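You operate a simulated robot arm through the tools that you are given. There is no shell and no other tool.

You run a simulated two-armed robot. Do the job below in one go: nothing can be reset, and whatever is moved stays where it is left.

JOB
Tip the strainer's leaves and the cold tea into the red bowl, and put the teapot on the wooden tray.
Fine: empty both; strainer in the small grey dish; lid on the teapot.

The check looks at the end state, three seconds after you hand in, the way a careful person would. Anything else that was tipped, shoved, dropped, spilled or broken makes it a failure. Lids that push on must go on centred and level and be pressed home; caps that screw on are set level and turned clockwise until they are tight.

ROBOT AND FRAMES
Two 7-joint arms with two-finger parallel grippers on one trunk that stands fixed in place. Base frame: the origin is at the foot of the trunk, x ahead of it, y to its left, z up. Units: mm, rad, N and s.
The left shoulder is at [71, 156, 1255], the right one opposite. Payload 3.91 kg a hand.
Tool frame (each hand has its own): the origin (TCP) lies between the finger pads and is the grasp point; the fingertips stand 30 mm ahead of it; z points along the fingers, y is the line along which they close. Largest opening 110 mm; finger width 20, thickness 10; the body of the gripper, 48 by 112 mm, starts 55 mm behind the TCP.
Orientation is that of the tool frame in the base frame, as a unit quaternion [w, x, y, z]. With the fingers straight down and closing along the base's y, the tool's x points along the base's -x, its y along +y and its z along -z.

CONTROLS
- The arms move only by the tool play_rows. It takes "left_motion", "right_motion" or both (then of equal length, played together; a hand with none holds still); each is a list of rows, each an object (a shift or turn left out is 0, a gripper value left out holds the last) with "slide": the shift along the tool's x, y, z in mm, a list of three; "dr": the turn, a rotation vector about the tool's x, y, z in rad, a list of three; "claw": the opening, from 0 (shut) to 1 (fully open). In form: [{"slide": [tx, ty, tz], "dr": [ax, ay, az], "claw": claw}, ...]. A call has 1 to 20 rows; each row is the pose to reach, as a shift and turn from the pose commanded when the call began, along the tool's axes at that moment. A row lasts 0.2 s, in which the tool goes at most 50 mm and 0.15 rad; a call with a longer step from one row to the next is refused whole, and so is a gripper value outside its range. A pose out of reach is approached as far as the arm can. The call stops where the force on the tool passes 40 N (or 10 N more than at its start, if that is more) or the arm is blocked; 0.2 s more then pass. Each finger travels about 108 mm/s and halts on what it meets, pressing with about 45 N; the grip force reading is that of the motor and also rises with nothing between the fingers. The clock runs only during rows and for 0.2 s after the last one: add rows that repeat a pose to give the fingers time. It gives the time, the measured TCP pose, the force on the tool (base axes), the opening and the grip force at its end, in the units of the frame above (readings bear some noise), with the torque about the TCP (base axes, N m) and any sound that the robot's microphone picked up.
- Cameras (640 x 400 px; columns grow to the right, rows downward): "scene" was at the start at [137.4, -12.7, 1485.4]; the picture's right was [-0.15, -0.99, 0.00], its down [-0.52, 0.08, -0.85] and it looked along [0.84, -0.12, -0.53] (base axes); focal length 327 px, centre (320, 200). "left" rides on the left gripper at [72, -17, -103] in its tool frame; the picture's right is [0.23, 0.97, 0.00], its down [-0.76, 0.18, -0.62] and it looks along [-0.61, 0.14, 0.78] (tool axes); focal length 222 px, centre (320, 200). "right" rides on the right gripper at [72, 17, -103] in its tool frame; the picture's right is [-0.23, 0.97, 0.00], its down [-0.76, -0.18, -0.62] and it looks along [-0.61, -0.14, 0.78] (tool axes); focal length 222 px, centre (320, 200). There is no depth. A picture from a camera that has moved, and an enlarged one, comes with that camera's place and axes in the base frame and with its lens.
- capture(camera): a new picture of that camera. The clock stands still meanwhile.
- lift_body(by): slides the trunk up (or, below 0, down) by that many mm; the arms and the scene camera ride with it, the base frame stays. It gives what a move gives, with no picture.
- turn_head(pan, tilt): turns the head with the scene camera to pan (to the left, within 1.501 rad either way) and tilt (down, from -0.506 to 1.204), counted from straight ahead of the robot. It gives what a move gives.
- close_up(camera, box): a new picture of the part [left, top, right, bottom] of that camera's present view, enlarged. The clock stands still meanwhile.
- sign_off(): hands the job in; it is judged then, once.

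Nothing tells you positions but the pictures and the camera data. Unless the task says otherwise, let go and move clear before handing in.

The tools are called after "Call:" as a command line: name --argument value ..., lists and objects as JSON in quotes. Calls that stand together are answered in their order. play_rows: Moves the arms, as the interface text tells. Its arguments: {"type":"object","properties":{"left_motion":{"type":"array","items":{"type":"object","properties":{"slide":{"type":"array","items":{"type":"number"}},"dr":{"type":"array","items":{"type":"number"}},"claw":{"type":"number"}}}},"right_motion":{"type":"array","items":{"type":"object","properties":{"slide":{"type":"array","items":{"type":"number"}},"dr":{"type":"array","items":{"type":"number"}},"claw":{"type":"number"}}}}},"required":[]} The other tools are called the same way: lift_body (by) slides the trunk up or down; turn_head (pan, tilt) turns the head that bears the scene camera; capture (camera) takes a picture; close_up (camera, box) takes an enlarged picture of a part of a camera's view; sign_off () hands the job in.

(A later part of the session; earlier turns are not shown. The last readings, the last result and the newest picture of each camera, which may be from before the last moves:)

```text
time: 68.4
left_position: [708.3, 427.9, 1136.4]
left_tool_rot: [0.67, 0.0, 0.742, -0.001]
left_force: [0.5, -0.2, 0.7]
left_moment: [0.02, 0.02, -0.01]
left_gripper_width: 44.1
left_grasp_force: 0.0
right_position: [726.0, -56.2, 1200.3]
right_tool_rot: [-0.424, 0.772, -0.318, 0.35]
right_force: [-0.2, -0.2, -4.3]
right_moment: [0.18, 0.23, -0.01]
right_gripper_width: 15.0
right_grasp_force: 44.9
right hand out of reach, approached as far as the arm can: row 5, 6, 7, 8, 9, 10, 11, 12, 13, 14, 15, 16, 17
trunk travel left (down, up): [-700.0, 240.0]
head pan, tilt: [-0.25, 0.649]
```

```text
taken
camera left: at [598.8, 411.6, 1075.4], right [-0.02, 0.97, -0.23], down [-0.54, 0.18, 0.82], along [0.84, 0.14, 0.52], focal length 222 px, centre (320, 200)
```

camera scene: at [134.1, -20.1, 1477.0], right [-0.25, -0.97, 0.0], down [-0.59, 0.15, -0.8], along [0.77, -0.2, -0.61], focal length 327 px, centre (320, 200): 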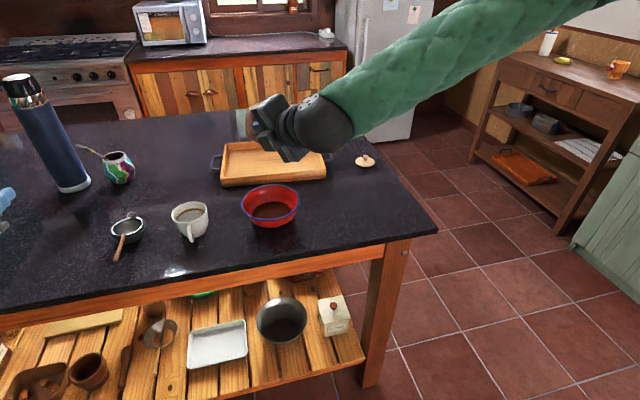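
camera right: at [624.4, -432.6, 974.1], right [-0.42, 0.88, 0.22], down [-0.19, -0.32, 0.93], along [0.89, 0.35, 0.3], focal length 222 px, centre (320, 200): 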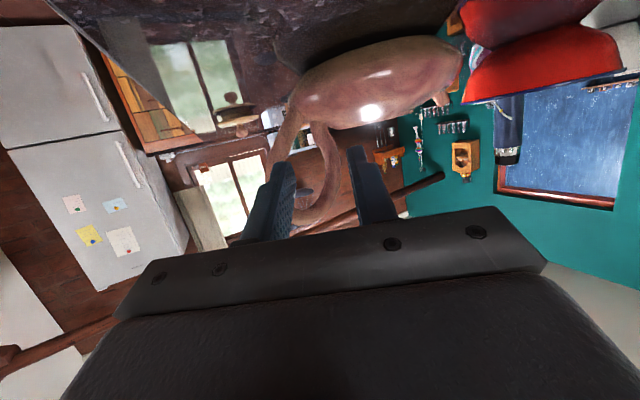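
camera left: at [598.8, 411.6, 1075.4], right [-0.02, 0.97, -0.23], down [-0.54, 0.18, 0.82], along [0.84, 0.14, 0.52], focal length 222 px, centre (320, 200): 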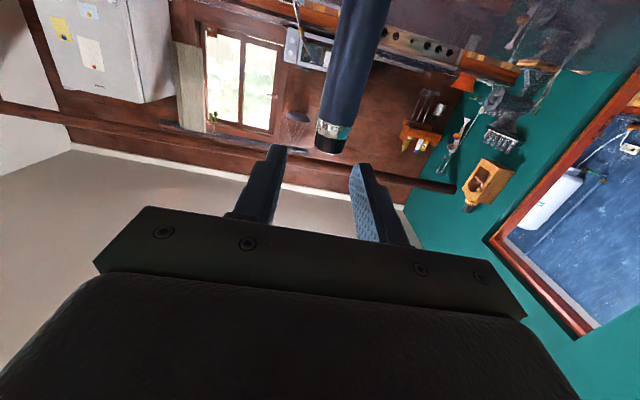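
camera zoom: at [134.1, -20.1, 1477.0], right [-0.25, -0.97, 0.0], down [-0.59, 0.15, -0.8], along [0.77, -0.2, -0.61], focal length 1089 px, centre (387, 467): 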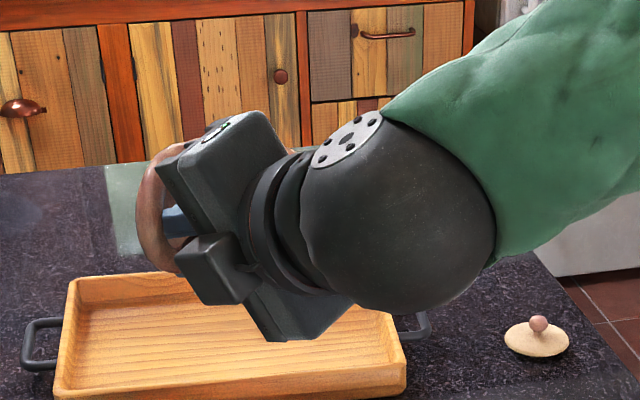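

No more tea comes out and the table stays clean. Rolling the pot back upright over the bowl.

Call:
play_rows --right_motion '[{"slide": [8.3, 4, 0], "dr": [0, 0, 0.14]}, {"slide": [16.6, 8, 0], "dr": [0, 0, 0.28]}, {"slide": [24.9, 12, 0], "dr": [0, 0, 0.42]}, {"slide": [33.2, 16, 0], "dr": [0, 0, 0.56]}, {"slide": [41.4, 20, 0], "dr": [0, 0, 0.7]}, {"slide": [49.7, 24, 0], "dr": [0, 0, 0.84]}, {"slide": [58, 28, 0], "dr": [0, 0, 0.98]}, {"slide": [66.3, 32, 0], "dr": [0, 0, 1.12]}, {"slide": [74.6, 36, 0], "dr": [0, 0, 1.26]}, {"slide": [82.9, 40, 0], "dr": [0, 0, 1.4]}, {"slide": [91.2, 44, 0], "dr": [0, 0, 1.54]}, {"slide": [99.5, 48, 0], "dr": [0, 0, 1.68]}, {"slide": [107.7, 52, 0], "dr": [0, 0, 1.82]}, {"slide": [116, 56, 0], "dr": [0, 0, 1.96]}, {"slide": [124.3, 60, 0], "dr": [0, 0, 2.1]}, {"slide": [132.6, 63.9, -1], "dr": [0, 0, 2.243]}, {"slide": [132.6, 63.9, -1], "dr": [0, 0, 2.243]}]'

Call:
capture --camera "scene"

Call:
close_up --camera "scene" --box '[220, 100, 420, 240]'

```text
time: 72.0
left_position: [707.5, 427.6, 1138.8]
left_tool_rot: [0.67, 0.0, 0.742, -0.001]
left_force: [-0.7, -0.3, -0.5]
left_moment: [-0.03, 0.0, 0.01]
left_gripper_width: 43.9
left_grasp_force: 0.1
right_position: [787.7, -189.0, 1181.8]
right_tool_rot: [0.5, -0.048, 0.834, 0.23]
right_force: [0.0, -0.4, -4.6]
right_moment: [-0.19, -0.09, 0.02]
right_gripper_width: 14.9
right_grasp_force: 45.1
trunk travel left (down, up): [-700.0, 240.0]
head pan, tilt: [-0.25, 0.649]
```

```text
taken
camera scene: at [133.0, -20.8, 1477.1], right [-0.25, -0.97, 0.0], down [-0.59, 0.15, -0.8], along [0.77, -0.2, -0.61], focal length 327 px, centre (320, 200)
```

scene: 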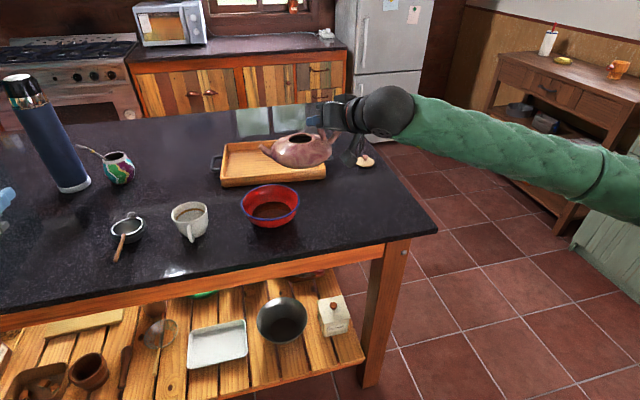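

```text
2.86 times, centred on (320, 170) of scene
camera zoom: at [133.0, -20.8, 1477.1], right [-0.25, -0.97, 0.0], down [-0.59, 0.15, -0.8], along [0.77, -0.2, -0.61], focal length 934 px, centre (320, 286)
```

zoom: 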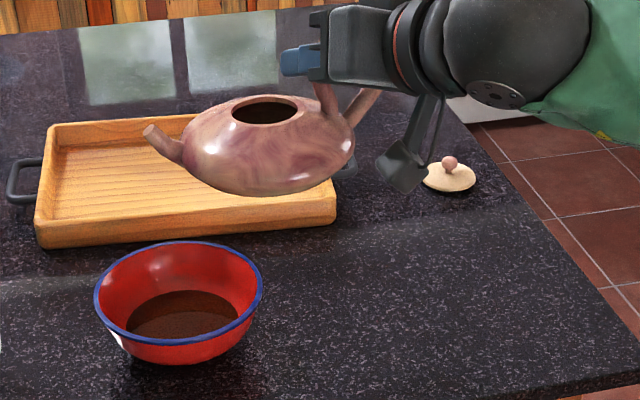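

Call:
close_up --camera "scene" --box '[275, 120, 325, 160]'

Call:
close_up --camera "scene" --box '[195, 120, 355, 210]'

Call:
close_up --camera "scene" --box '[230, 170, 310, 235]'

```text
10.00 times, centred on (300, 140) of scene
camera zoom: at [133.0, -20.8, 1477.1], right [-0.25, -0.97, 0.0], down [-0.59, 0.15, -0.8], along [0.77, -0.2, -0.61], focal length 3268 px, centre (520, 800)
```

zoom: 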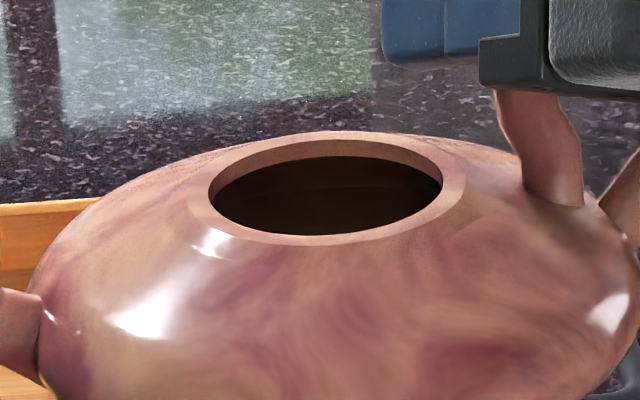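

```text
4.00 times, centred on (275, 165) of scene
camera zoom: at [133.0, -20.8, 1477.1], right [-0.25, -0.97, 0.0], down [-0.59, 0.15, -0.8], along [0.77, -0.2, -0.61], focal length 1307 px, centre (500, 340)
```

zoom: 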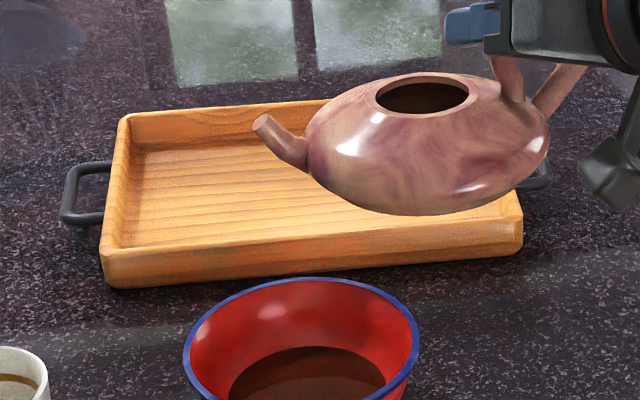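

```text
6.15 times, centred on (270, 202) of scene
camera zoom: at [133.0, -20.8, 1477.1], right [-0.25, -0.97, 0.0], down [-0.59, 0.15, -0.8], along [0.77, -0.2, -0.61], focal length 2011 px, centre (628, 185)
```

zoom: 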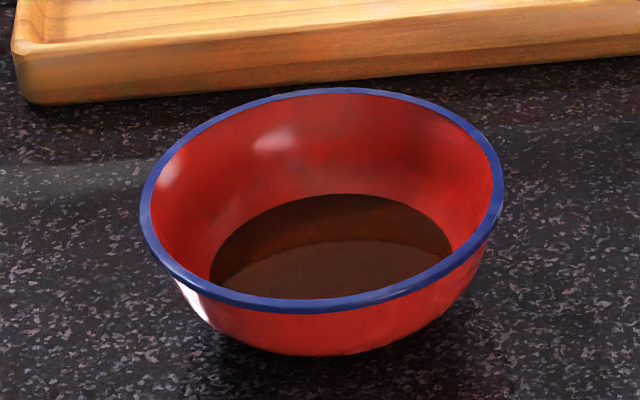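

The pot is upright again and the bowl holds the tea. The tray's centre is about (1066, −102) with walls up to z≈955. I'll carry the pot high above the tray toward that spot.

Call:
play_rows --right_motion '[{"slide": [-6, -4.5, 18]}, {"slide": [-15, -11.5, 46]}, {"slide": [-25, -19, 77]}, {"slide": [-36, -27.4, 110]}, {"slide": [-47, -35.8, 144]}, {"slide": [-57.5, -43.8, 176]}, {"slide": [-67, -51, 205]}, {"slide": [-75, -57, 229]}, {"slide": [-81.5, -62, 249]}, {"slide": [-85.4, -65, 261.2]}, {"slide": [-85.4, -65, 261.2]}]'

Call:
capture --camera "scene"

Call:
close_up --camera "scene" --box '[190, 90, 390, 210]'

```text
time: 74.4
left_position: [707.4, 426.5, 1137.0]
left_tool_rot: [0.67, 0.0, 0.742, -0.001]
left_force: [-0.4, 0.2, 0.3]
left_moment: [0.03, -0.02, -0.03]
left_gripper_width: 44.1
left_grasp_force: 0.1
right_position: [1062.8, -144.8, 1131.6]
right_tool_rot: [0.5, -0.049, 0.833, 0.231]
right_force: [0.2, 0.2, -4.1]
right_moment: [-0.21, -0.03, -0.01]
right_gripper_width: 14.7
right_grasp_force: 45.0
trunk travel left (down, up): [-700.0, 240.0]
head pan, tilt: [-0.25, 0.649]
```

```text
taken
camera scene: at [133.2, -21.2, 1477.1], right [-0.25, -0.97, 0.0], down [-0.59, 0.15, -0.8], along [0.77, -0.2, -0.61], focal length 327 px, centre (320, 200)
```

scene: 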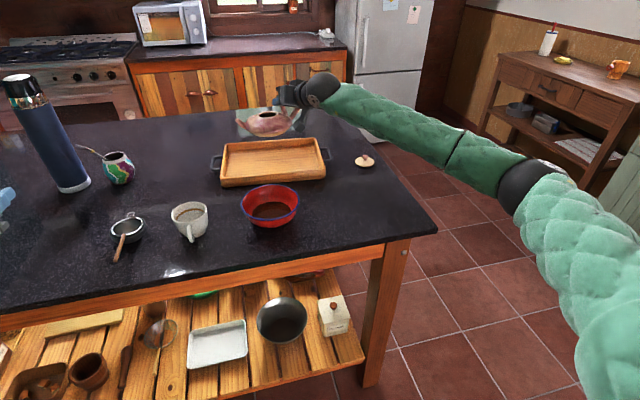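

```text
3.20 times, centred on (290, 150) of scene
camera zoom: at [133.2, -21.2, 1477.1], right [-0.25, -0.97, 0.0], down [-0.59, 0.15, -0.8], along [0.77, -0.2, -0.61], focal length 1046 px, centre (416, 360)
```

zoom: 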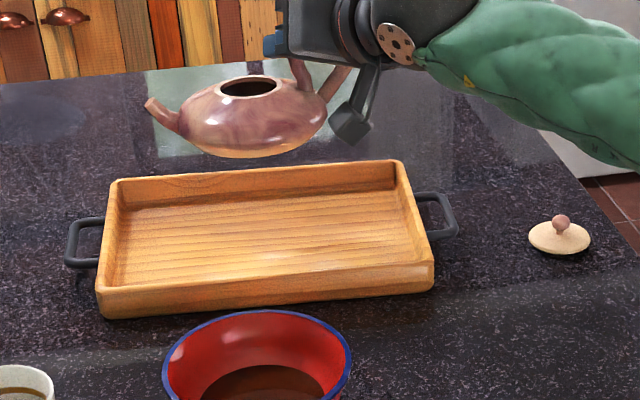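

Reached above the tray without trouble; pot axis ≈(1055, −99), tray centre ≈(1066, −102). Zooming to judge the pot's tilt before lowering.

Call:
close_up --camera "scene" --box '[230, 95, 300, 145]'

Call:
capture --camera "right"

```text
8.00 times, centred on (265, 120) of scene
camera zoom: at [133.2, -21.2, 1477.1], right [-0.25, -0.97, 0.0], down [-0.59, 0.15, -0.8], along [0.77, -0.2, -0.61], focal length 2614 px, centre (760, 840)
```

zoom: 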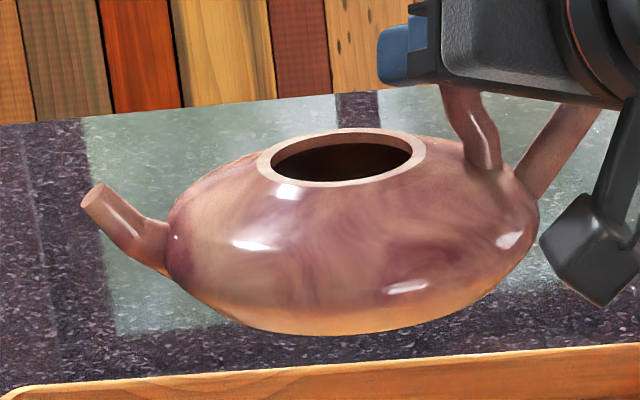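

```text
taken
camera right: at [936.9, -163.9, 1116.3], right [-0.19, 0.83, 0.52], down [-0.07, -0.54, 0.84], along [0.98, 0.12, 0.17], focal length 222 px, centre (320, 200)
```

right: 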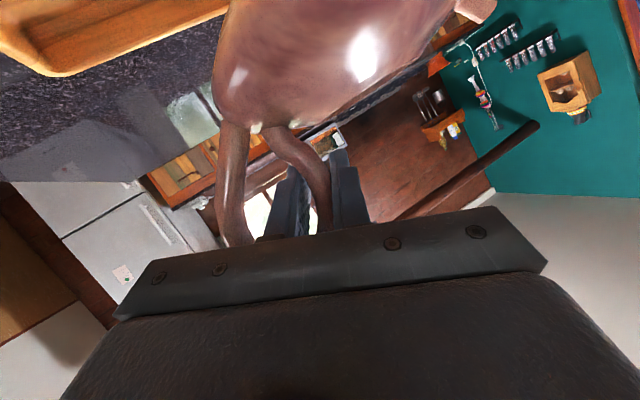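

The pot is level within a degree or so. Lowering it over the tray to about 10 mm above the floor.

Call:
play_rows --right_motion '[{"slide": [12, -5.5, 7]}, {"slide": [26, -12, 14.5]}, {"slide": [42, -19.5, 23]}, {"slide": [56, -26, 31]}, {"slide": [68, -31.5, 37.5]}, {"slide": [78, -36, 43]}, {"slide": [86.4, -39.9, 47.6]}, {"slide": [86.4, -39.9, 47.6]}]'

Call:
close_up --camera "scene" --box '[200, 110, 360, 210]'

```text
time: 76.2
left_position: [707.6, 427.8, 1136.8]
left_tool_rot: [0.67, -0.001, 0.742, 0.0]
left_force: [0.7, -0.3, -0.9]
left_moment: [0.01, 0.03, -0.02]
left_gripper_width: 44.1
left_grasp_force: 0.1
right_position: [1071.0, -147.3, 1024.8]
right_tool_rot: [0.499, -0.05, 0.834, 0.231]
right_force: [0.1, 0.0, -4.5]
right_moment: [-0.18, -0.02, 0.0]
right_gripper_width: 14.7
right_grasp_force: 44.7
trunk travel left (down, up): [-700.0, 240.0]
head pan, tilt: [-0.25, 0.649]
```

```text
4.00 times, centred on (280, 160) of scene
camera zoom: at [133.3, -21.1, 1477.1], right [-0.25, -0.97, 0.0], down [-0.59, 0.15, -0.8], along [0.77, -0.2, -0.61], focal length 1307 px, centre (480, 360)
```

zoom: 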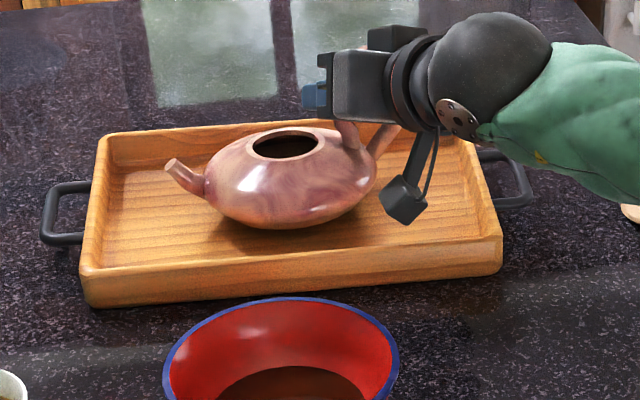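

Call:
play_rows --right_motion '[{"slide": [2.1, -0.8, 1]}, {"slide": [4.3, -1.7, 2]}, {"slide": [4.3, -1.7, 2]}]'

Call:
close_up --camera "scene" --box '[230, 120, 320, 180]'

```text
time: 77.0
left_position: [707.4, 428.4, 1139.4]
left_tool_rot: [0.67, -0.001, 0.742, 0.001]
left_force: [-0.3, 0.6, -0.1]
left_moment: [0.0, -0.01, -0.01]
left_gripper_width: 44.0
left_grasp_force: 0.0
right_position: [1070.2, -148.0, 1019.5]
right_tool_rot: [0.5, -0.05, 0.833, 0.231]
right_force: [0.4, -0.9, -4.6]
right_moment: [-0.2, -0.07, 0.01]
right_gripper_width: 14.5
right_grasp_force: 45.0
trunk travel left (down, up): [-700.0, 240.0]
head pan, tilt: [-0.25, 0.649]
```

```text
6.67 times, centred on (275, 150) of scene
camera zoom: at [133.4, -21.1, 1477.1], right [-0.25, -0.97, 0.0], down [-0.59, 0.15, -0.8], along [0.77, -0.2, -0.61], focal length 2178 px, centre (620, 533)
```

zoom: 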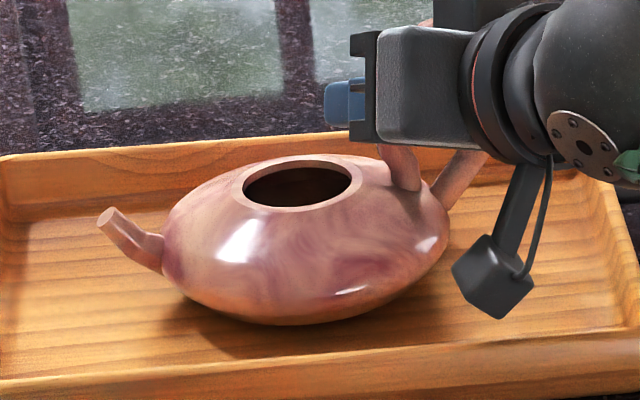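

Call:
play_rows --right_motion '[{"slide": [1.7, -0.7, 0.8]}, {"slide": [3.4, -1.3, 1.6]}, {"slide": [3.4, -1.3, 1.6]}]'

Call:
play_rows --right_motion '[{"slide": [1.3, -0.5, 0.6]}, {"slide": [2.6, -1.0, 1.2]}, {"slide": [2.6, -1.0, 1.2]}]'

Call:
close_up --camera "scene" --box '[230, 120, 320, 180]'

```text
time: 77.8
left_position: [706.0, 427.8, 1138.8]
left_tool_rot: [0.67, 0.0, 0.742, 0.0]
left_force: [0.7, -0.3, 0.3]
left_moment: [0.0, -0.01, 0.0]
left_gripper_width: 44.0
left_grasp_force: 0.0
right_position: [1069.3, -148.7, 1018.2]
right_tool_rot: [0.502, -0.05, 0.832, 0.23]
right_force: [3.7, -1.0, 8.3]
right_moment: [0.51, -0.78, -0.23]
right_gripper_width: 15.1
right_grasp_force: 45.2
trunk travel left (down, up): [-700.0, 240.0]
head pan, tilt: [-0.25, 0.649]
```

```text
time: 78.6
left_position: [705.5, 427.0, 1140.3]
left_tool_rot: [0.671, -0.002, 0.741, 0.001]
left_force: [-0.4, 0.2, -0.2]
left_moment: [0.01, 0.04, 0.0]
left_gripper_width: 44.1
left_grasp_force: 0.0
right_position: [1067.8, -148.3, 1017.2]
right_tool_rot: [0.503, -0.051, 0.831, 0.231]
right_force: [1.1, -6.1, 24.1]
right_moment: [0.9, -1.02, -0.23]
right_gripper_width: 15.0
right_grasp_force: 44.3
trunk travel left (down, up): [-700.0, 240.0]
head pan, tilt: [-0.25, 0.649]
```

```text
6.67 times, centred on (275, 150) of scene
camera zoom: at [130.0, -21.4, 1477.6], right [-0.25, -0.97, 0.0], down [-0.58, 0.15, -0.8], along [0.77, -0.2, -0.6], focal length 2178 px, centre (620, 533)
```

zoom: 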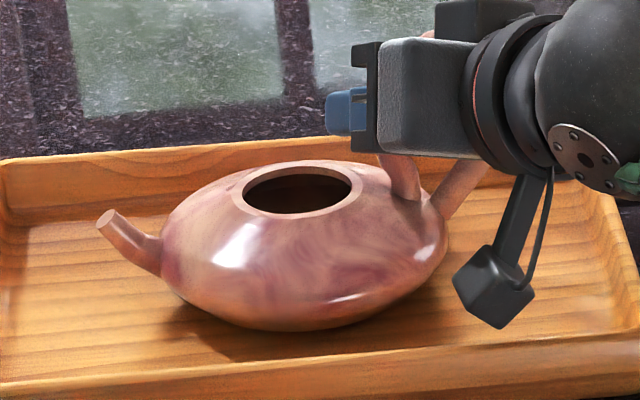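

Contact with the tray floor felt. Relieving the press by ~5 mm before releasing.

Call:
play_rows --right_motion '[{"slide": [-2.1, 0.8, -1]}, {"slide": [-4.3, 1.7, -2]}, {"slide": [-4.3, 1.7, -2]}]'

Call:
close_up --camera "right" --box '[200, 0, 440, 260]'

```text
time: 79.4
left_position: [705.8, 427.4, 1139.7]
left_tool_rot: [0.671, -0.001, 0.741, 0.001]
left_force: [0.3, -0.1, -0.8]
left_moment: [-0.01, 0.0, 0.01]
left_gripper_width: 44.0
left_grasp_force: 0.1
right_position: [1069.0, -149.0, 1017.2]
right_tool_rot: [0.5, -0.049, 0.833, 0.23]
right_force: [-4.4, -5.1, 9.9]
right_moment: [0.23, -0.14, 0.05]
right_gripper_width: 14.8
right_grasp_force: 44.9
trunk travel left (down, up): [-700.0, 240.0]
head pan, tilt: [-0.25, 0.649]
```

```text
1.54 times, centred on (320, 130) of right
camera zoom: at [943.6, -166.3, 1002.6], right [-0.19, 0.83, 0.52], down [-0.07, -0.54, 0.84], along [0.98, 0.12, 0.16], focal length 342 px, centre (320, 308)
```

zoom: 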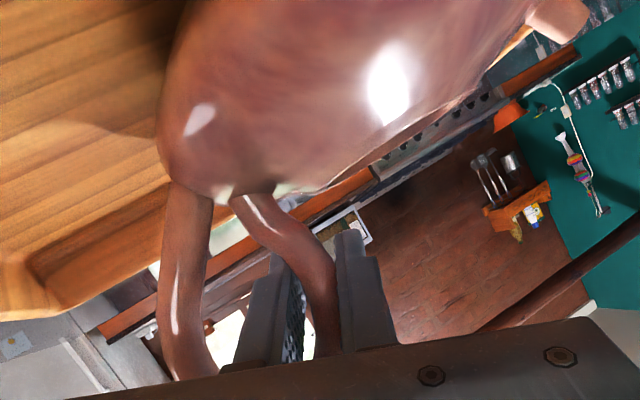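

Call:
play_rows --right_motion '[{"slide": [-1.3, 0.5, -0.6]}, {"slide": [-1.3, 0.5, -0.6]}, {"slide": [-1.3, 0.5, -0.6], "claw": 0.18}, {"slide": [-1.3, 0.5, -0.6], "claw": 0.25}, {"slide": [-1.3, 0.5, -0.6], "claw": 0.25}, {"slide": [-1.3, 0.5, -0.6], "claw": 0.25}]'

Call:
close_up --camera "right" --box '[220, 60, 420, 260]'

Call:
close_up --camera "scene" --box '[200, 110, 360, 210]'

```text
time: 80.8
left_position: [707.5, 428.4, 1137.3]
left_tool_rot: [0.67, -0.001, 0.742, 0.0]
left_force: [-0.4, 0.4, 0.9]
left_moment: [0.0, 0.02, -0.01]
left_gripper_width: 44.1
left_grasp_force: 0.1
right_position: [1069.4, -145.9, 1019.1]
right_tool_rot: [0.5, -0.049, 0.833, 0.231]
right_force: [0.6, -0.1, -0.1]
right_moment: [0.01, 0.0, -0.03]
right_gripper_width: 27.6
right_grasp_force: 0.1
trunk travel left (down, up): [-700.0, 240.0]
head pan, tilt: [-0.25, 0.649]
```

```text
2.00 times, centred on (320, 160) of right
camera zoom: at [945.0, -165.8, 1004.4], right [-0.19, 0.83, 0.52], down [-0.07, -0.54, 0.84], along [0.98, 0.12, 0.17], focal length 444 px, centre (320, 280)
```

zoom: 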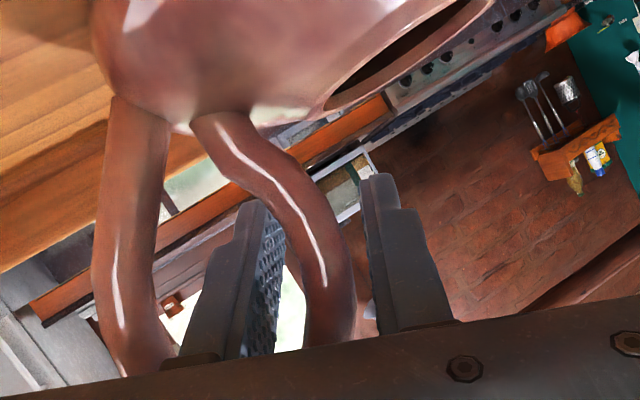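

```text
4.00 times, centred on (280, 160) of scene
camera zoom: at [132.9, -21.0, 1477.1], right [-0.25, -0.97, 0.0], down [-0.59, 0.15, -0.8], along [0.77, -0.2, -0.6], focal length 1307 px, centre (480, 360)
```

zoom: 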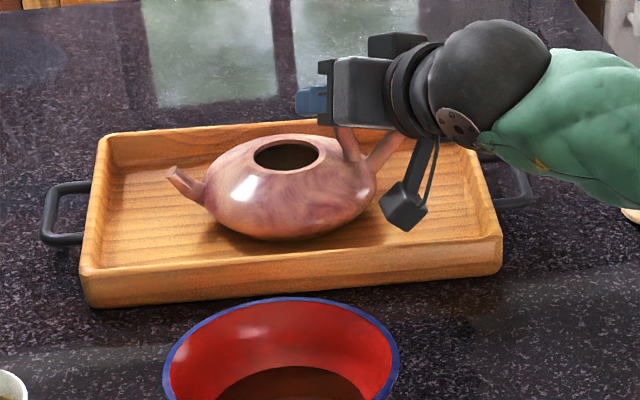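

The pot settled flat on the tray. Retracting the fingers straight back along their own axis, out of the handle loop.

Call:
play_rows --right_motion '[{"slide": [0, 0, -12]}, {"slide": [0, 0, -26]}, {"slide": [0, 0, -42]}, {"slide": [0, 0, -60]}, {"slide": [0, 0, -80]}, {"slide": [0, 0, -100]}, {"slide": [0, 0, -100]}]'

Call:
capture --camera "scene"

Call:
close_up --camera "scene" --box '[200, 110, 360, 210]'

```text
time: 82.4
left_position: [707.4, 428.5, 1137.9]
left_tool_rot: [0.67, -0.002, 0.742, 0.001]
left_force: [-0.5, -0.9, 0.1]
left_moment: [-0.03, 0.02, 0.02]
left_gripper_width: 43.9
left_grasp_force: 0.1
right_position: [990.9, -191.6, 1058.8]
right_tool_rot: [0.5, -0.05, 0.833, 0.23]
right_force: [1.5, -0.5, -0.6]
right_moment: [-0.02, -0.01, -0.03]
right_gripper_width: 27.3
right_grasp_force: 0.1
trunk travel left (down, up): [-700.0, 240.0]
head pan, tilt: [-0.25, 0.649]
```

```text
taken
camera scene: at [133.4, -20.7, 1477.1], right [-0.25, -0.97, 0.0], down [-0.59, 0.15, -0.8], along [0.77, -0.2, -0.61], focal length 327 px, centre (320, 200)
```

scene: 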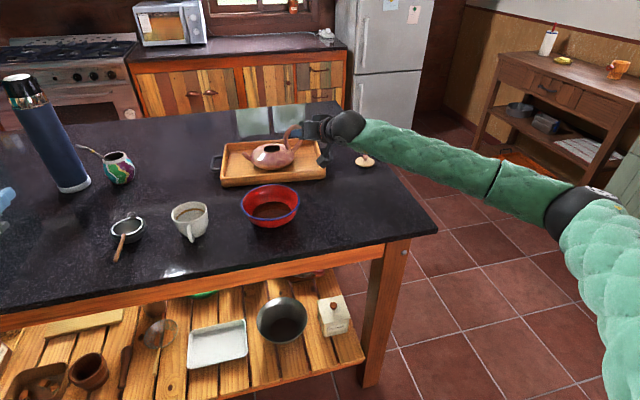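

```text
4.00 times, centred on (280, 160) of scene
camera zoom: at [133.4, -20.7, 1477.1], right [-0.25, -0.97, 0.0], down [-0.59, 0.15, -0.8], along [0.77, -0.2, -0.61], focal length 1307 px, centre (480, 360)
```

zoom: 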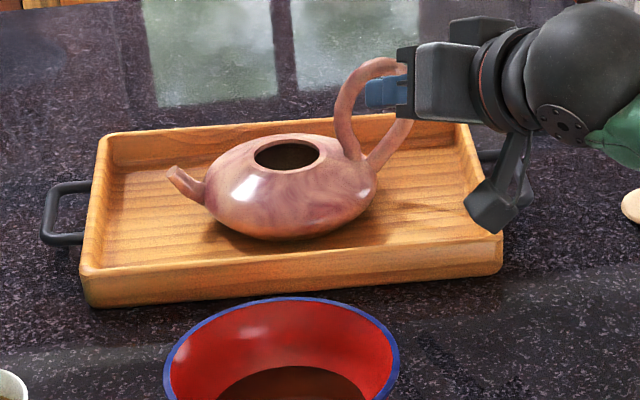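

The teapot is standing in the tray. Next, the lid: knob near (993, −391, 950). I'll move the right hand back and over to face it with the tool pitched 45° down, opening to ~40 mm.

Call:
play_rows --right_motion '[{"slide": [-1.4, -17, -21.5], "dr": [0.059, 0.036, -0.0106], "claw": 0.3}, {"slide": [-2.8, -34.7, -43], "dr": [0.117, 0.073, -0.021], "claw": 0.36}, {"slide": [-4.2, -52, -64.6], "dr": [0.176, 0.109, -0.032], "claw": 0.36}, {"slide": [-5.6, -69.4, -86.1], "dr": [0.235, 0.145, -0.042], "claw": 0.36}, {"slide": [-7, -86.8, -107.7], "dr": [0.293, 0.181, -0.053], "claw": 0.36}, {"slide": [-8.4, -104, -129], "dr": [0.352, 0.218, -0.064], "claw": 0.36}, {"slide": [-9.8, -121.4, -151], "dr": [0.41, 0.254, -0.074], "claw": 0.36}, {"slide": [-11.2, -138.8, -172.3], "dr": [0.469, 0.29, -0.0847], "claw": 0.36}, {"slide": [-11.2, -138.8, -172.3], "dr": [0.469, 0.29, -0.0847], "claw": 0.36}]'

Call:
capture --camera "right"

Call:
capture --camera "scene"

```text
time: 84.4
left_position: [708.7, 427.4, 1137.2]
left_tool_rot: [0.67, -0.002, 0.743, 0.001]
left_force: [0.6, -0.3, -1.3]
left_moment: [0.03, 0.0, -0.02]
left_gripper_width: 44.0
left_grasp_force: 0.0
right_position: [899.5, -390.8, 1089.2]
right_tool_rot: [0.383, 0.001, 0.924, 0.0]
right_force: [0.1, 0.2, 0.2]
right_moment: [-0.01, 0.02, 0.02]
right_gripper_width: 39.5
right_grasp_force: 0.0
trunk travel left (down, up): [-700.0, 240.0]
head pan, tilt: [-0.25, 0.649]
```

```text
taken
camera right: at [773.7, -372.7, 1112.6], right [0.16, 0.97, 0.16], down [0.1, -0.18, 0.98], along [0.98, -0.14, -0.12], focal length 222 px, centre (320, 200)
```

right: 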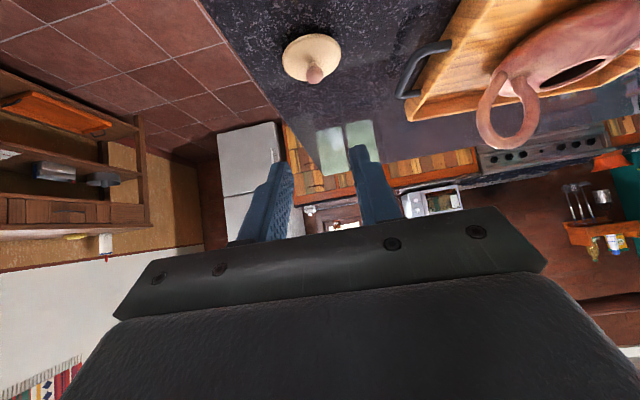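

```text
taken
camera scene: at [133.3, -20.8, 1477.1], right [-0.25, -0.97, 0.0], down [-0.59, 0.15, -0.8], along [0.77, -0.2, -0.61], focal length 327 px, centre (320, 200)
```

scene: 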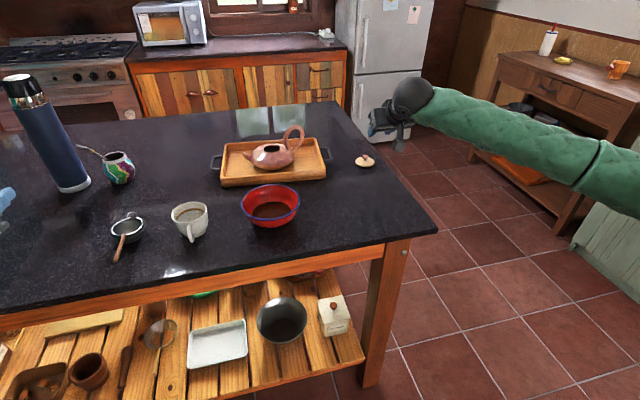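

Call:
close_up --camera "right" --box '[270, 20, 360, 110]'

Call:
close_up --camera "scene" --box '[345, 140, 385, 180]'

Call:
close_up --camera "scene" --box '[235, 115, 325, 190]'

```text
4.44 times, centred on (315, 65) of right
camera zoom: at [773.7, -372.7, 1112.6], right [0.16, 0.97, 0.16], down [0.1, -0.18, 0.98], along [0.98, -0.14, -0.12], focal length 987 px, centre (342, 800)
```

zoom: 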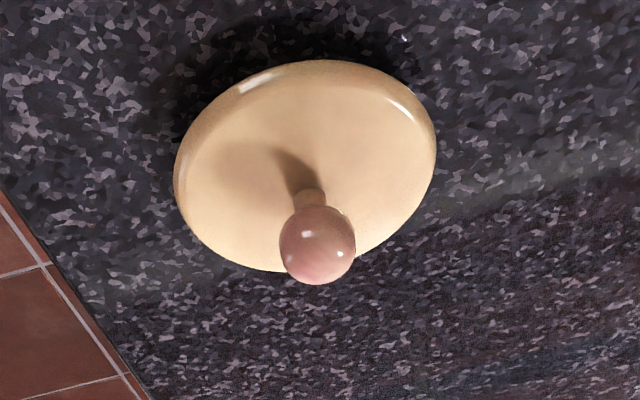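

```text
10.00 times, centred on (365, 160) of scene
camera zoom: at [133.3, -20.8, 1477.1], right [-0.25, -0.97, 0.0], down [-0.59, 0.15, -0.8], along [0.77, -0.2, -0.61], focal length 3268 px, centre (-130, 600)
```

zoom: 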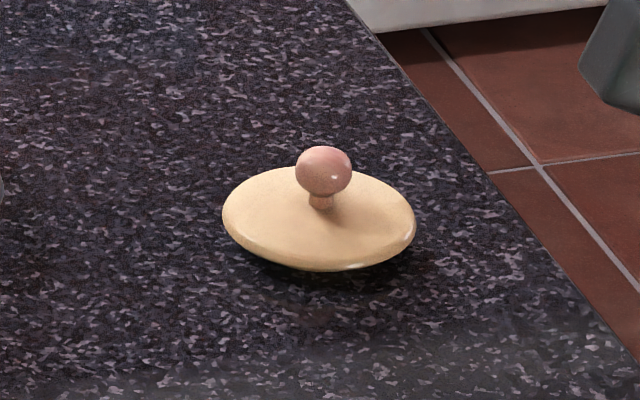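

```text
5.33 times, centred on (280, 152) of scene
camera zoom: at [133.3, -20.8, 1477.1], right [-0.25, -0.97, 0.0], down [-0.59, 0.15, -0.8], along [0.77, -0.2, -0.61], focal length 1743 px, centre (533, 453)
```

zoom: 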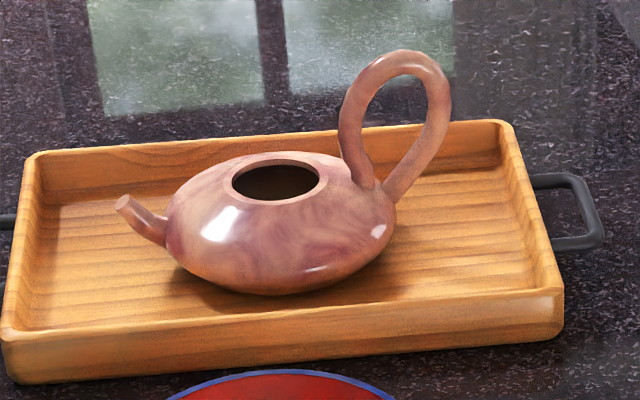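

The knob's centre is at about (986, −388, 956). Moving to a stand-off 80 mm from it along the tool axis.

Call:
play_rows --right_motion '[{"slide": [11, 0.9, 25]}, {"slide": [22, 1.9, 50]}, {"slide": [32.9, 2.8, 75.4]}, {"slide": [32.9, 2.8, 75.4]}]'

Call:
close_up --camera "right" --box '[240, 60, 400, 220]'

```text
time: 85.4
left_position: [708.0, 426.1, 1137.4]
left_tool_rot: [0.67, 0.0, 0.742, 0.0]
left_force: [-0.1, -1.1, 0.1]
left_moment: [-0.01, 0.0, 0.02]
left_gripper_width: 44.1
left_grasp_force: 0.0
right_position: [928.6, -386.9, 1013.4]
right_tool_rot: [0.384, 0.0, 0.923, 0.0]
right_force: [-1.3, -0.3, -0.4]
right_moment: [-0.02, -0.01, -0.03]
right_gripper_width: 39.5
right_grasp_force: 0.0
trunk travel left (down, up): [-700.0, 240.0]
head pan, tilt: [-0.25, 0.649]
```

```text
2.50 times, centred on (320, 140) of right
camera zoom: at [803.6, -370.2, 1036.0], right [0.16, 0.97, 0.16], down [0.1, -0.18, 0.98], along [0.98, -0.14, -0.12], focal length 555 px, centre (320, 350)
```

zoom: 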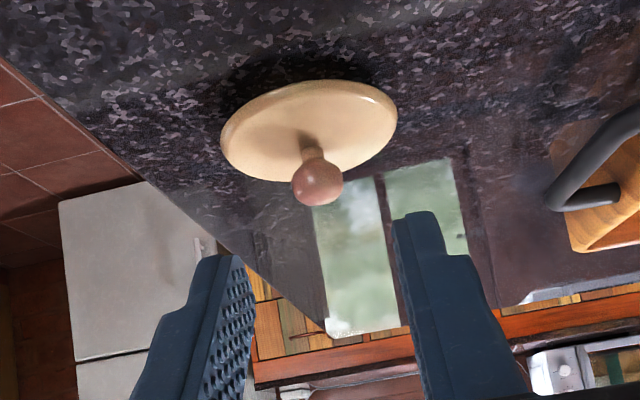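

The knob lies on the tool axis as predicted. Advancing 45 mm and rechecking.

Call:
play_rows --right_motion '[{"slide": [0.3, -0.5, 15]}, {"slide": [0.5, -0.9, 30]}, {"slide": [0.5, -0.9, 45]}, {"slide": [0.5, -0.9, 45]}]'

Call:
close_up --camera "right" --box '[240, 100, 400, 260]'

Call:
close_up --camera "scene" --box '[330, 130, 410, 190]'

```text
time: 86.4
left_position: [706.6, 428.1, 1138.1]
left_tool_rot: [0.671, -0.001, 0.742, 0.0]
left_force: [0.7, -0.2, 0.3]
left_moment: [0.01, -0.01, 0.01]
left_gripper_width: 44.0
left_grasp_force: 0.1
right_position: [960.2, -389.8, 981.6]
right_tool_rot: [0.383, 0.0, 0.924, 0.0]
right_force: [0.2, 0.1, 0.0]
right_moment: [0.0, 0.01, -0.01]
right_gripper_width: 39.6
right_grasp_force: 0.2
trunk travel left (down, up): [-700.0, 240.0]
head pan, tilt: [-0.25, 0.649]
```

```text
2.50 times, centred on (320, 180) of right
camera zoom: at [835.4, -371.6, 1004.2], right [0.16, 0.97, 0.16], down [0.1, -0.18, 0.98], along [0.98, -0.14, -0.12], focal length 555 px, centre (320, 250)
```

zoom: 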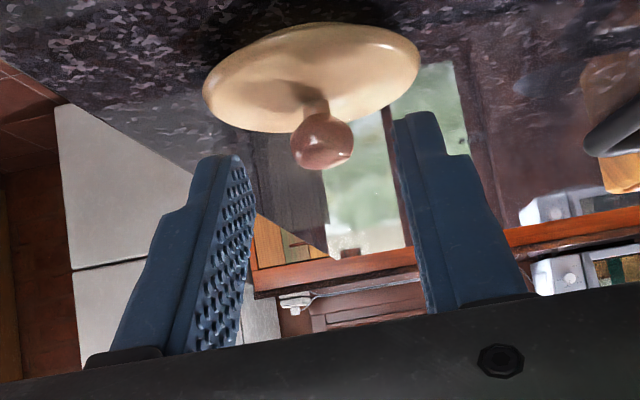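

```text
6.67 times, centred on (370, 160) of scene
camera zoom: at [132.3, -21.2, 1477.2], right [-0.25, -0.97, 0.0], down [-0.59, 0.15, -0.8], along [0.77, -0.2, -0.6], focal length 2178 px, centre (-13, 467)
```

zoom: 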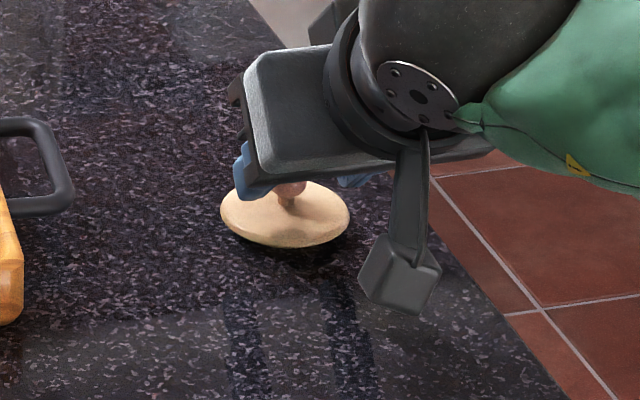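

Call:
play_rows --right_motion '[{"slide": [0.5, 0.5, 6]}, {"slide": [1, 1, 13]}, {"slide": [1, 1, 13]}]'

Call:
close_up --camera "right" --box '[240, 100, 400, 260]'

```text
time: 87.2
left_position: [706.2, 427.4, 1138.3]
left_tool_rot: [0.67, 0.0, 0.742, 0.0]
left_force: [0.0, 0.2, 0.0]
left_moment: [0.01, 0.0, 0.0]
left_gripper_width: 44.2
left_grasp_force: 0.0
right_position: [969.2, -388.3, 972.7]
right_tool_rot: [0.383, 0.0, 0.924, 0.0]
right_force: [0.3, -1.5, 0.0]
right_moment: [-0.01, -0.01, -0.02]
right_gripper_width: 39.6
right_grasp_force: 0.1
trunk travel left (down, up): [-700.0, 240.0]
head pan, tilt: [-0.25, 0.649]
```

```text
2.50 times, centred on (320, 180) of right
camera zoom: at [844.0, -370.0, 993.9], right [0.16, 0.97, 0.16], down [0.1, -0.18, 0.98], along [0.98, -0.14, -0.12], focal length 555 px, centre (320, 250)
```

zoom: 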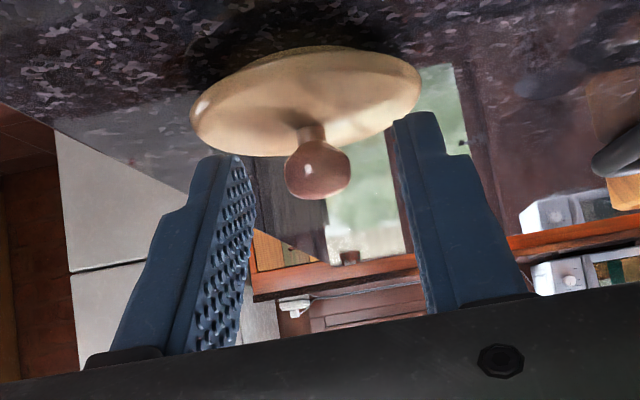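

Knob is centred near the fingertips. Closing.

Call:
play_rows --right_motion '[{"slide": [0, -0.5, 0], "claw": 0.25}, {"slide": [0, -0.5, 0], "claw": 0.15}, {"slide": [0, -0.5, 0], "claw": 0.0}, {"slide": [0, -0.5, 0], "claw": 0.0}]'

Call:
close_up --camera "right" --box '[240, 100, 400, 260]'

```text
time: 88.2
left_position: [707.6, 427.2, 1137.8]
left_tool_rot: [0.671, -0.001, 0.742, 0.0]
left_force: [0.1, 0.6, -0.3]
left_moment: [-0.02, 0.01, -0.01]
left_gripper_width: 43.6
left_grasp_force: 0.1
right_position: [968.1, -387.6, 971.3]
right_tool_rot: [0.382, 0.0, 0.924, 0.001]
right_force: [-0.3, -0.2, 0.4]
right_moment: [-0.03, 0.01, -0.04]
right_gripper_width: 16.6
right_grasp_force: 44.8
trunk travel left (down, up): [-700.0, 240.0]
head pan, tilt: [-0.25, 0.649]
```

```text
2.50 times, centred on (320, 180) of right
camera zoom: at [844.0, -370.5, 993.9], right [0.16, 0.97, 0.16], down [0.1, -0.18, 0.98], along [0.98, -0.14, -0.12], focal length 555 px, centre (320, 250)
```

zoom: 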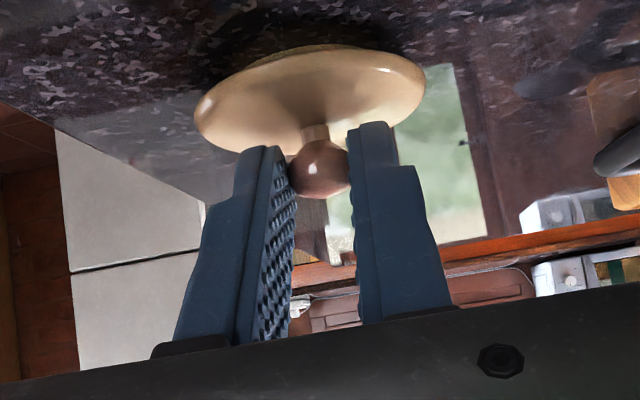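

Knob gripped (16.6 mm). Lifting the lid straight up.

Call:
play_rows --right_motion '[{"slide": [-5, 0, -5]}, {"slide": [-12, 0, -12]}, {"slide": [-25, 0, -25]}, {"slide": [-40, 0, -40]}, {"slide": [-56, 0, -56]}, {"slide": [-71, 0, -71]}, {"slide": [-71, 0, -71]}]'

Call:
close_up --camera "right" --box '[240, 80, 400, 240]'

Call:
close_up --camera "scene" --box '[320, 90, 420, 180]'

```text
time: 89.8
left_position: [706.4, 426.6, 1137.8]
left_tool_rot: [0.67, -0.001, 0.742, 0.0]
left_force: [-0.6, 1.7, -0.7]
left_moment: [-0.03, 0.0, 0.0]
left_gripper_width: 43.9
left_grasp_force: 0.1
right_position: [967.3, -388.6, 1071.3]
right_tool_rot: [0.382, 0.0, 0.924, 0.0]
right_force: [-0.5, 0.1, -0.4]
right_moment: [0.02, -0.02, 0.0]
right_gripper_width: 16.6
right_grasp_force: 45.5
trunk travel left (down, up): [-700.0, 240.0]
head pan, tilt: [-0.25, 0.649]
```

```text
2.50 times, centred on (320, 160) of right
camera zoom: at [844.2, -370.8, 1093.6], right [0.16, 0.97, 0.16], down [0.1, -0.18, 0.98], along [0.98, -0.14, -0.12], focal length 555 px, centre (320, 300)
```

zoom: 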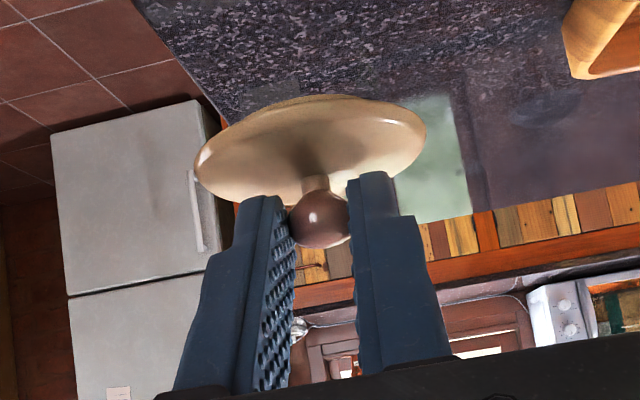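

```text
4.44 times, centred on (370, 135) of scene
camera zoom: at [133.2, -21.4, 1477.1], right [-0.25, -0.97, 0.0], down [-0.59, 0.15, -0.8], along [0.77, -0.2, -0.61], focal length 1452 px, centre (98, 489)
```

zoom: 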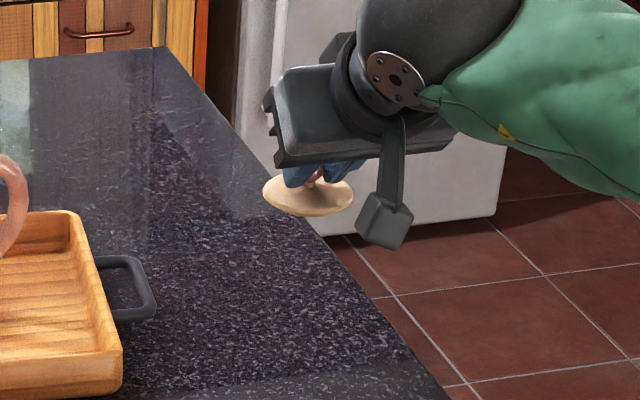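

The lid hangs level from the knob. Before placing it, I'll bring the left hand's camera to a high viewpoint over the pot so I can centre the lid accurately from two directions.

Call:
play_rows --left_motion '[{"slide": [-9.8, -20, 11.8], "dr": [0, 0.1224, 0]}, {"slide": [-19.5, -46, 23.6], "dr": [0, 0.2448, 0]}, {"slide": [-29.3, -73, 35.5], "dr": [0, 0.3672, 0]}, {"slide": [-39, -100, 47.3], "dr": [0, 0.4897, 0]}, {"slide": [-48.8, -128, 59.1], "dr": [0, 0.6121, 0]}, {"slide": [-58.6, -156, 70.9], "dr": [0, 0.7345, 0]}, {"slide": [-68.3, -184, 82.7], "dr": [0, 0.8569, 0]}, {"slide": [-78.1, -212, 94.5], "dr": [0, 0.9793, 0]}, {"slide": [-87.8, -240, 106.4], "dr": [0, 1.1018, 0]}, {"slide": [-97.6, -268, 118.2], "dr": [0, 1.2242, 0]}, {"slide": [-107.3, -295, 130], "dr": [0, 1.3466, 0]}, {"slide": [-117.1, -317.5, 141.8], "dr": [0, 1.469, 0]}, {"slide": [-117.1, -317.5, 141.8], "dr": [0, 1.469, 0]}]'

Call:
capture --camera "left"

Call:
capture --camera "scene"

```text
time: 92.6
left_position: [860.8, 110.4, 1239.5]
left_tool_rot: [-0.001, -0.001, 1.0, 0.0]
left_force: [-0.4, -0.2, 0.2]
left_moment: [0.02, 0.03, -0.01]
left_gripper_width: 44.3
left_grasp_force: 0.1
right_position: [968.3, -387.7, 1072.1]
right_tool_rot: [0.382, 0.0, 0.924, 0.0]
right_force: [-0.2, -0.4, 0.1]
right_moment: [-0.01, 0.03, -0.03]
right_gripper_width: 16.5
right_grasp_force: 44.9
trunk travel left (down, up): [-700.0, 240.0]
head pan, tilt: [-0.25, 0.649]
```

```text
taken
camera left: at [789.2, 94.8, 1343.0], right [-0.23, 0.97, 0.0], down [0.76, 0.18, 0.62], along [0.61, 0.14, -0.78], focal length 222 px, centre (320, 200)
```

left: 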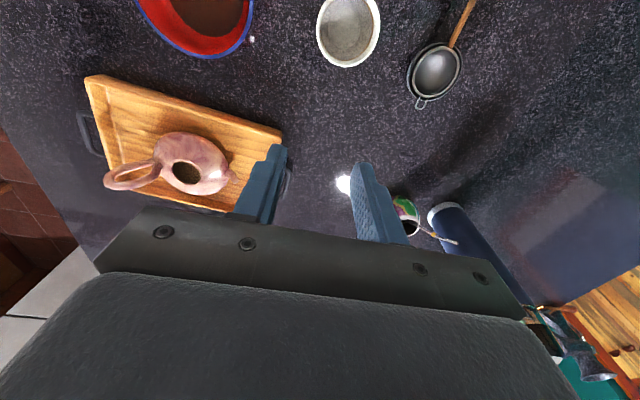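

```text
taken
camera scene: at [132.8, -20.0, 1477.2], right [-0.25, -0.97, 0.0], down [-0.59, 0.15, -0.8], along [0.77, -0.2, -0.6], focal length 327 px, centre (320, 200)
```

scene: 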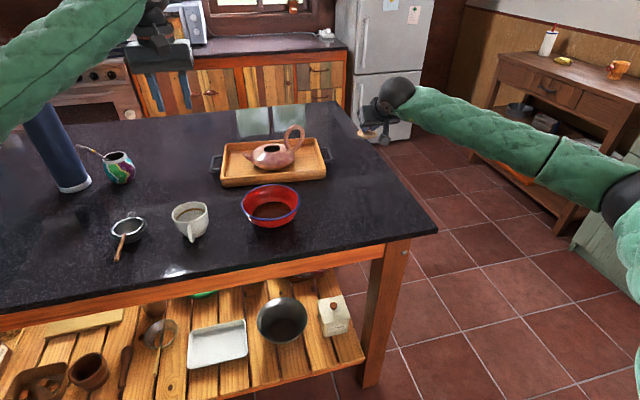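

Call:
close_up --camera "left" --box '[100, 120, 250, 220]'

Call:
close_up --camera "left" --box '[300, 0, 400, 80]'

Call:
close_up --camera "left" --box '[400, 0, 500, 120]'

Call:
close_up --camera "left" --box '[120, 0, 280, 100]'

```text
4.00 times, centred on (175, 170) of left
camera zoom: at [789.2, 94.8, 1343.0], right [-0.23, 0.97, 0.0], down [0.76, 0.18, 0.62], along [0.61, 0.14, -0.78], focal length 888 px, centre (900, 320)
```

zoom: 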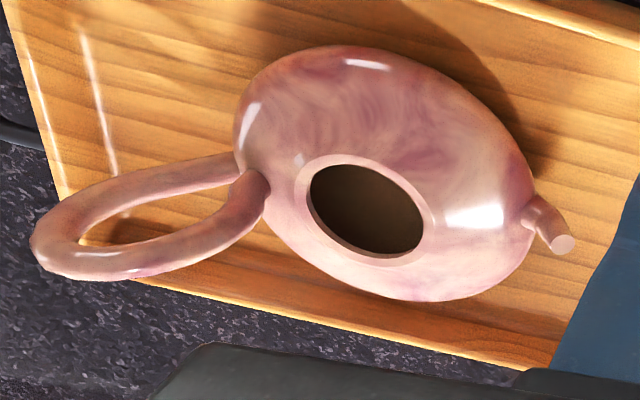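

```text
5.00 times, centred on (350, 40) of left
camera zoom: at [789.2, 94.8, 1343.0], right [-0.23, 0.97, 0.0], down [0.76, 0.18, 0.62], along [0.61, 0.14, -0.78], focal length 1111 px, centre (170, 1000)
```

zoom: 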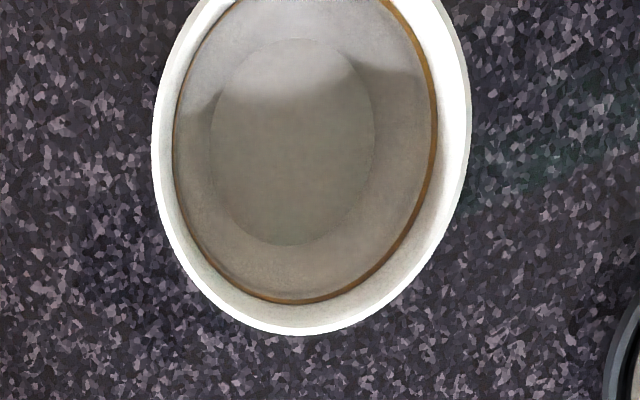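

```text
3.33 times, centred on (450, 60) of left
camera zoom: at [789.2, 94.8, 1343.0], right [-0.23, 0.97, 0.0], down [0.76, 0.18, 0.62], along [0.61, 0.14, -0.78], focal length 740 px, centre (-113, 667)
```

zoom: 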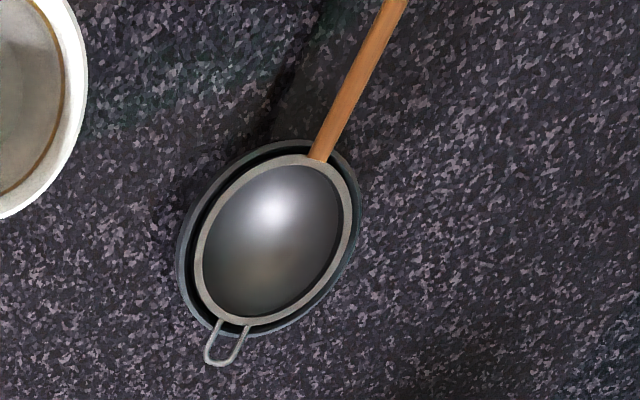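

```text
4.00 times, centred on (200, 50) of left
camera zoom: at [789.2, 94.8, 1343.0], right [-0.23, 0.97, 0.0], down [0.76, 0.18, 0.62], along [0.61, 0.14, -0.78], focal length 888 px, centre (800, 800)
```

zoom: 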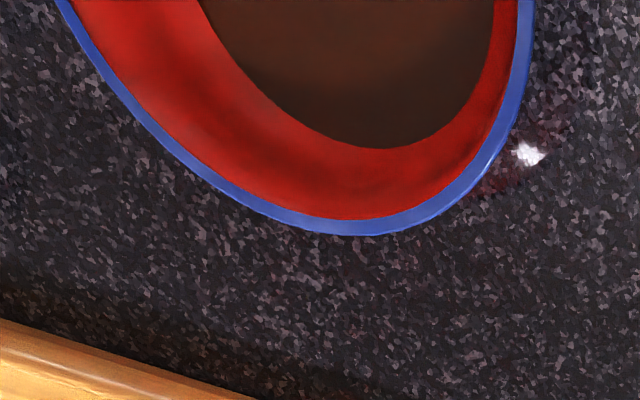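

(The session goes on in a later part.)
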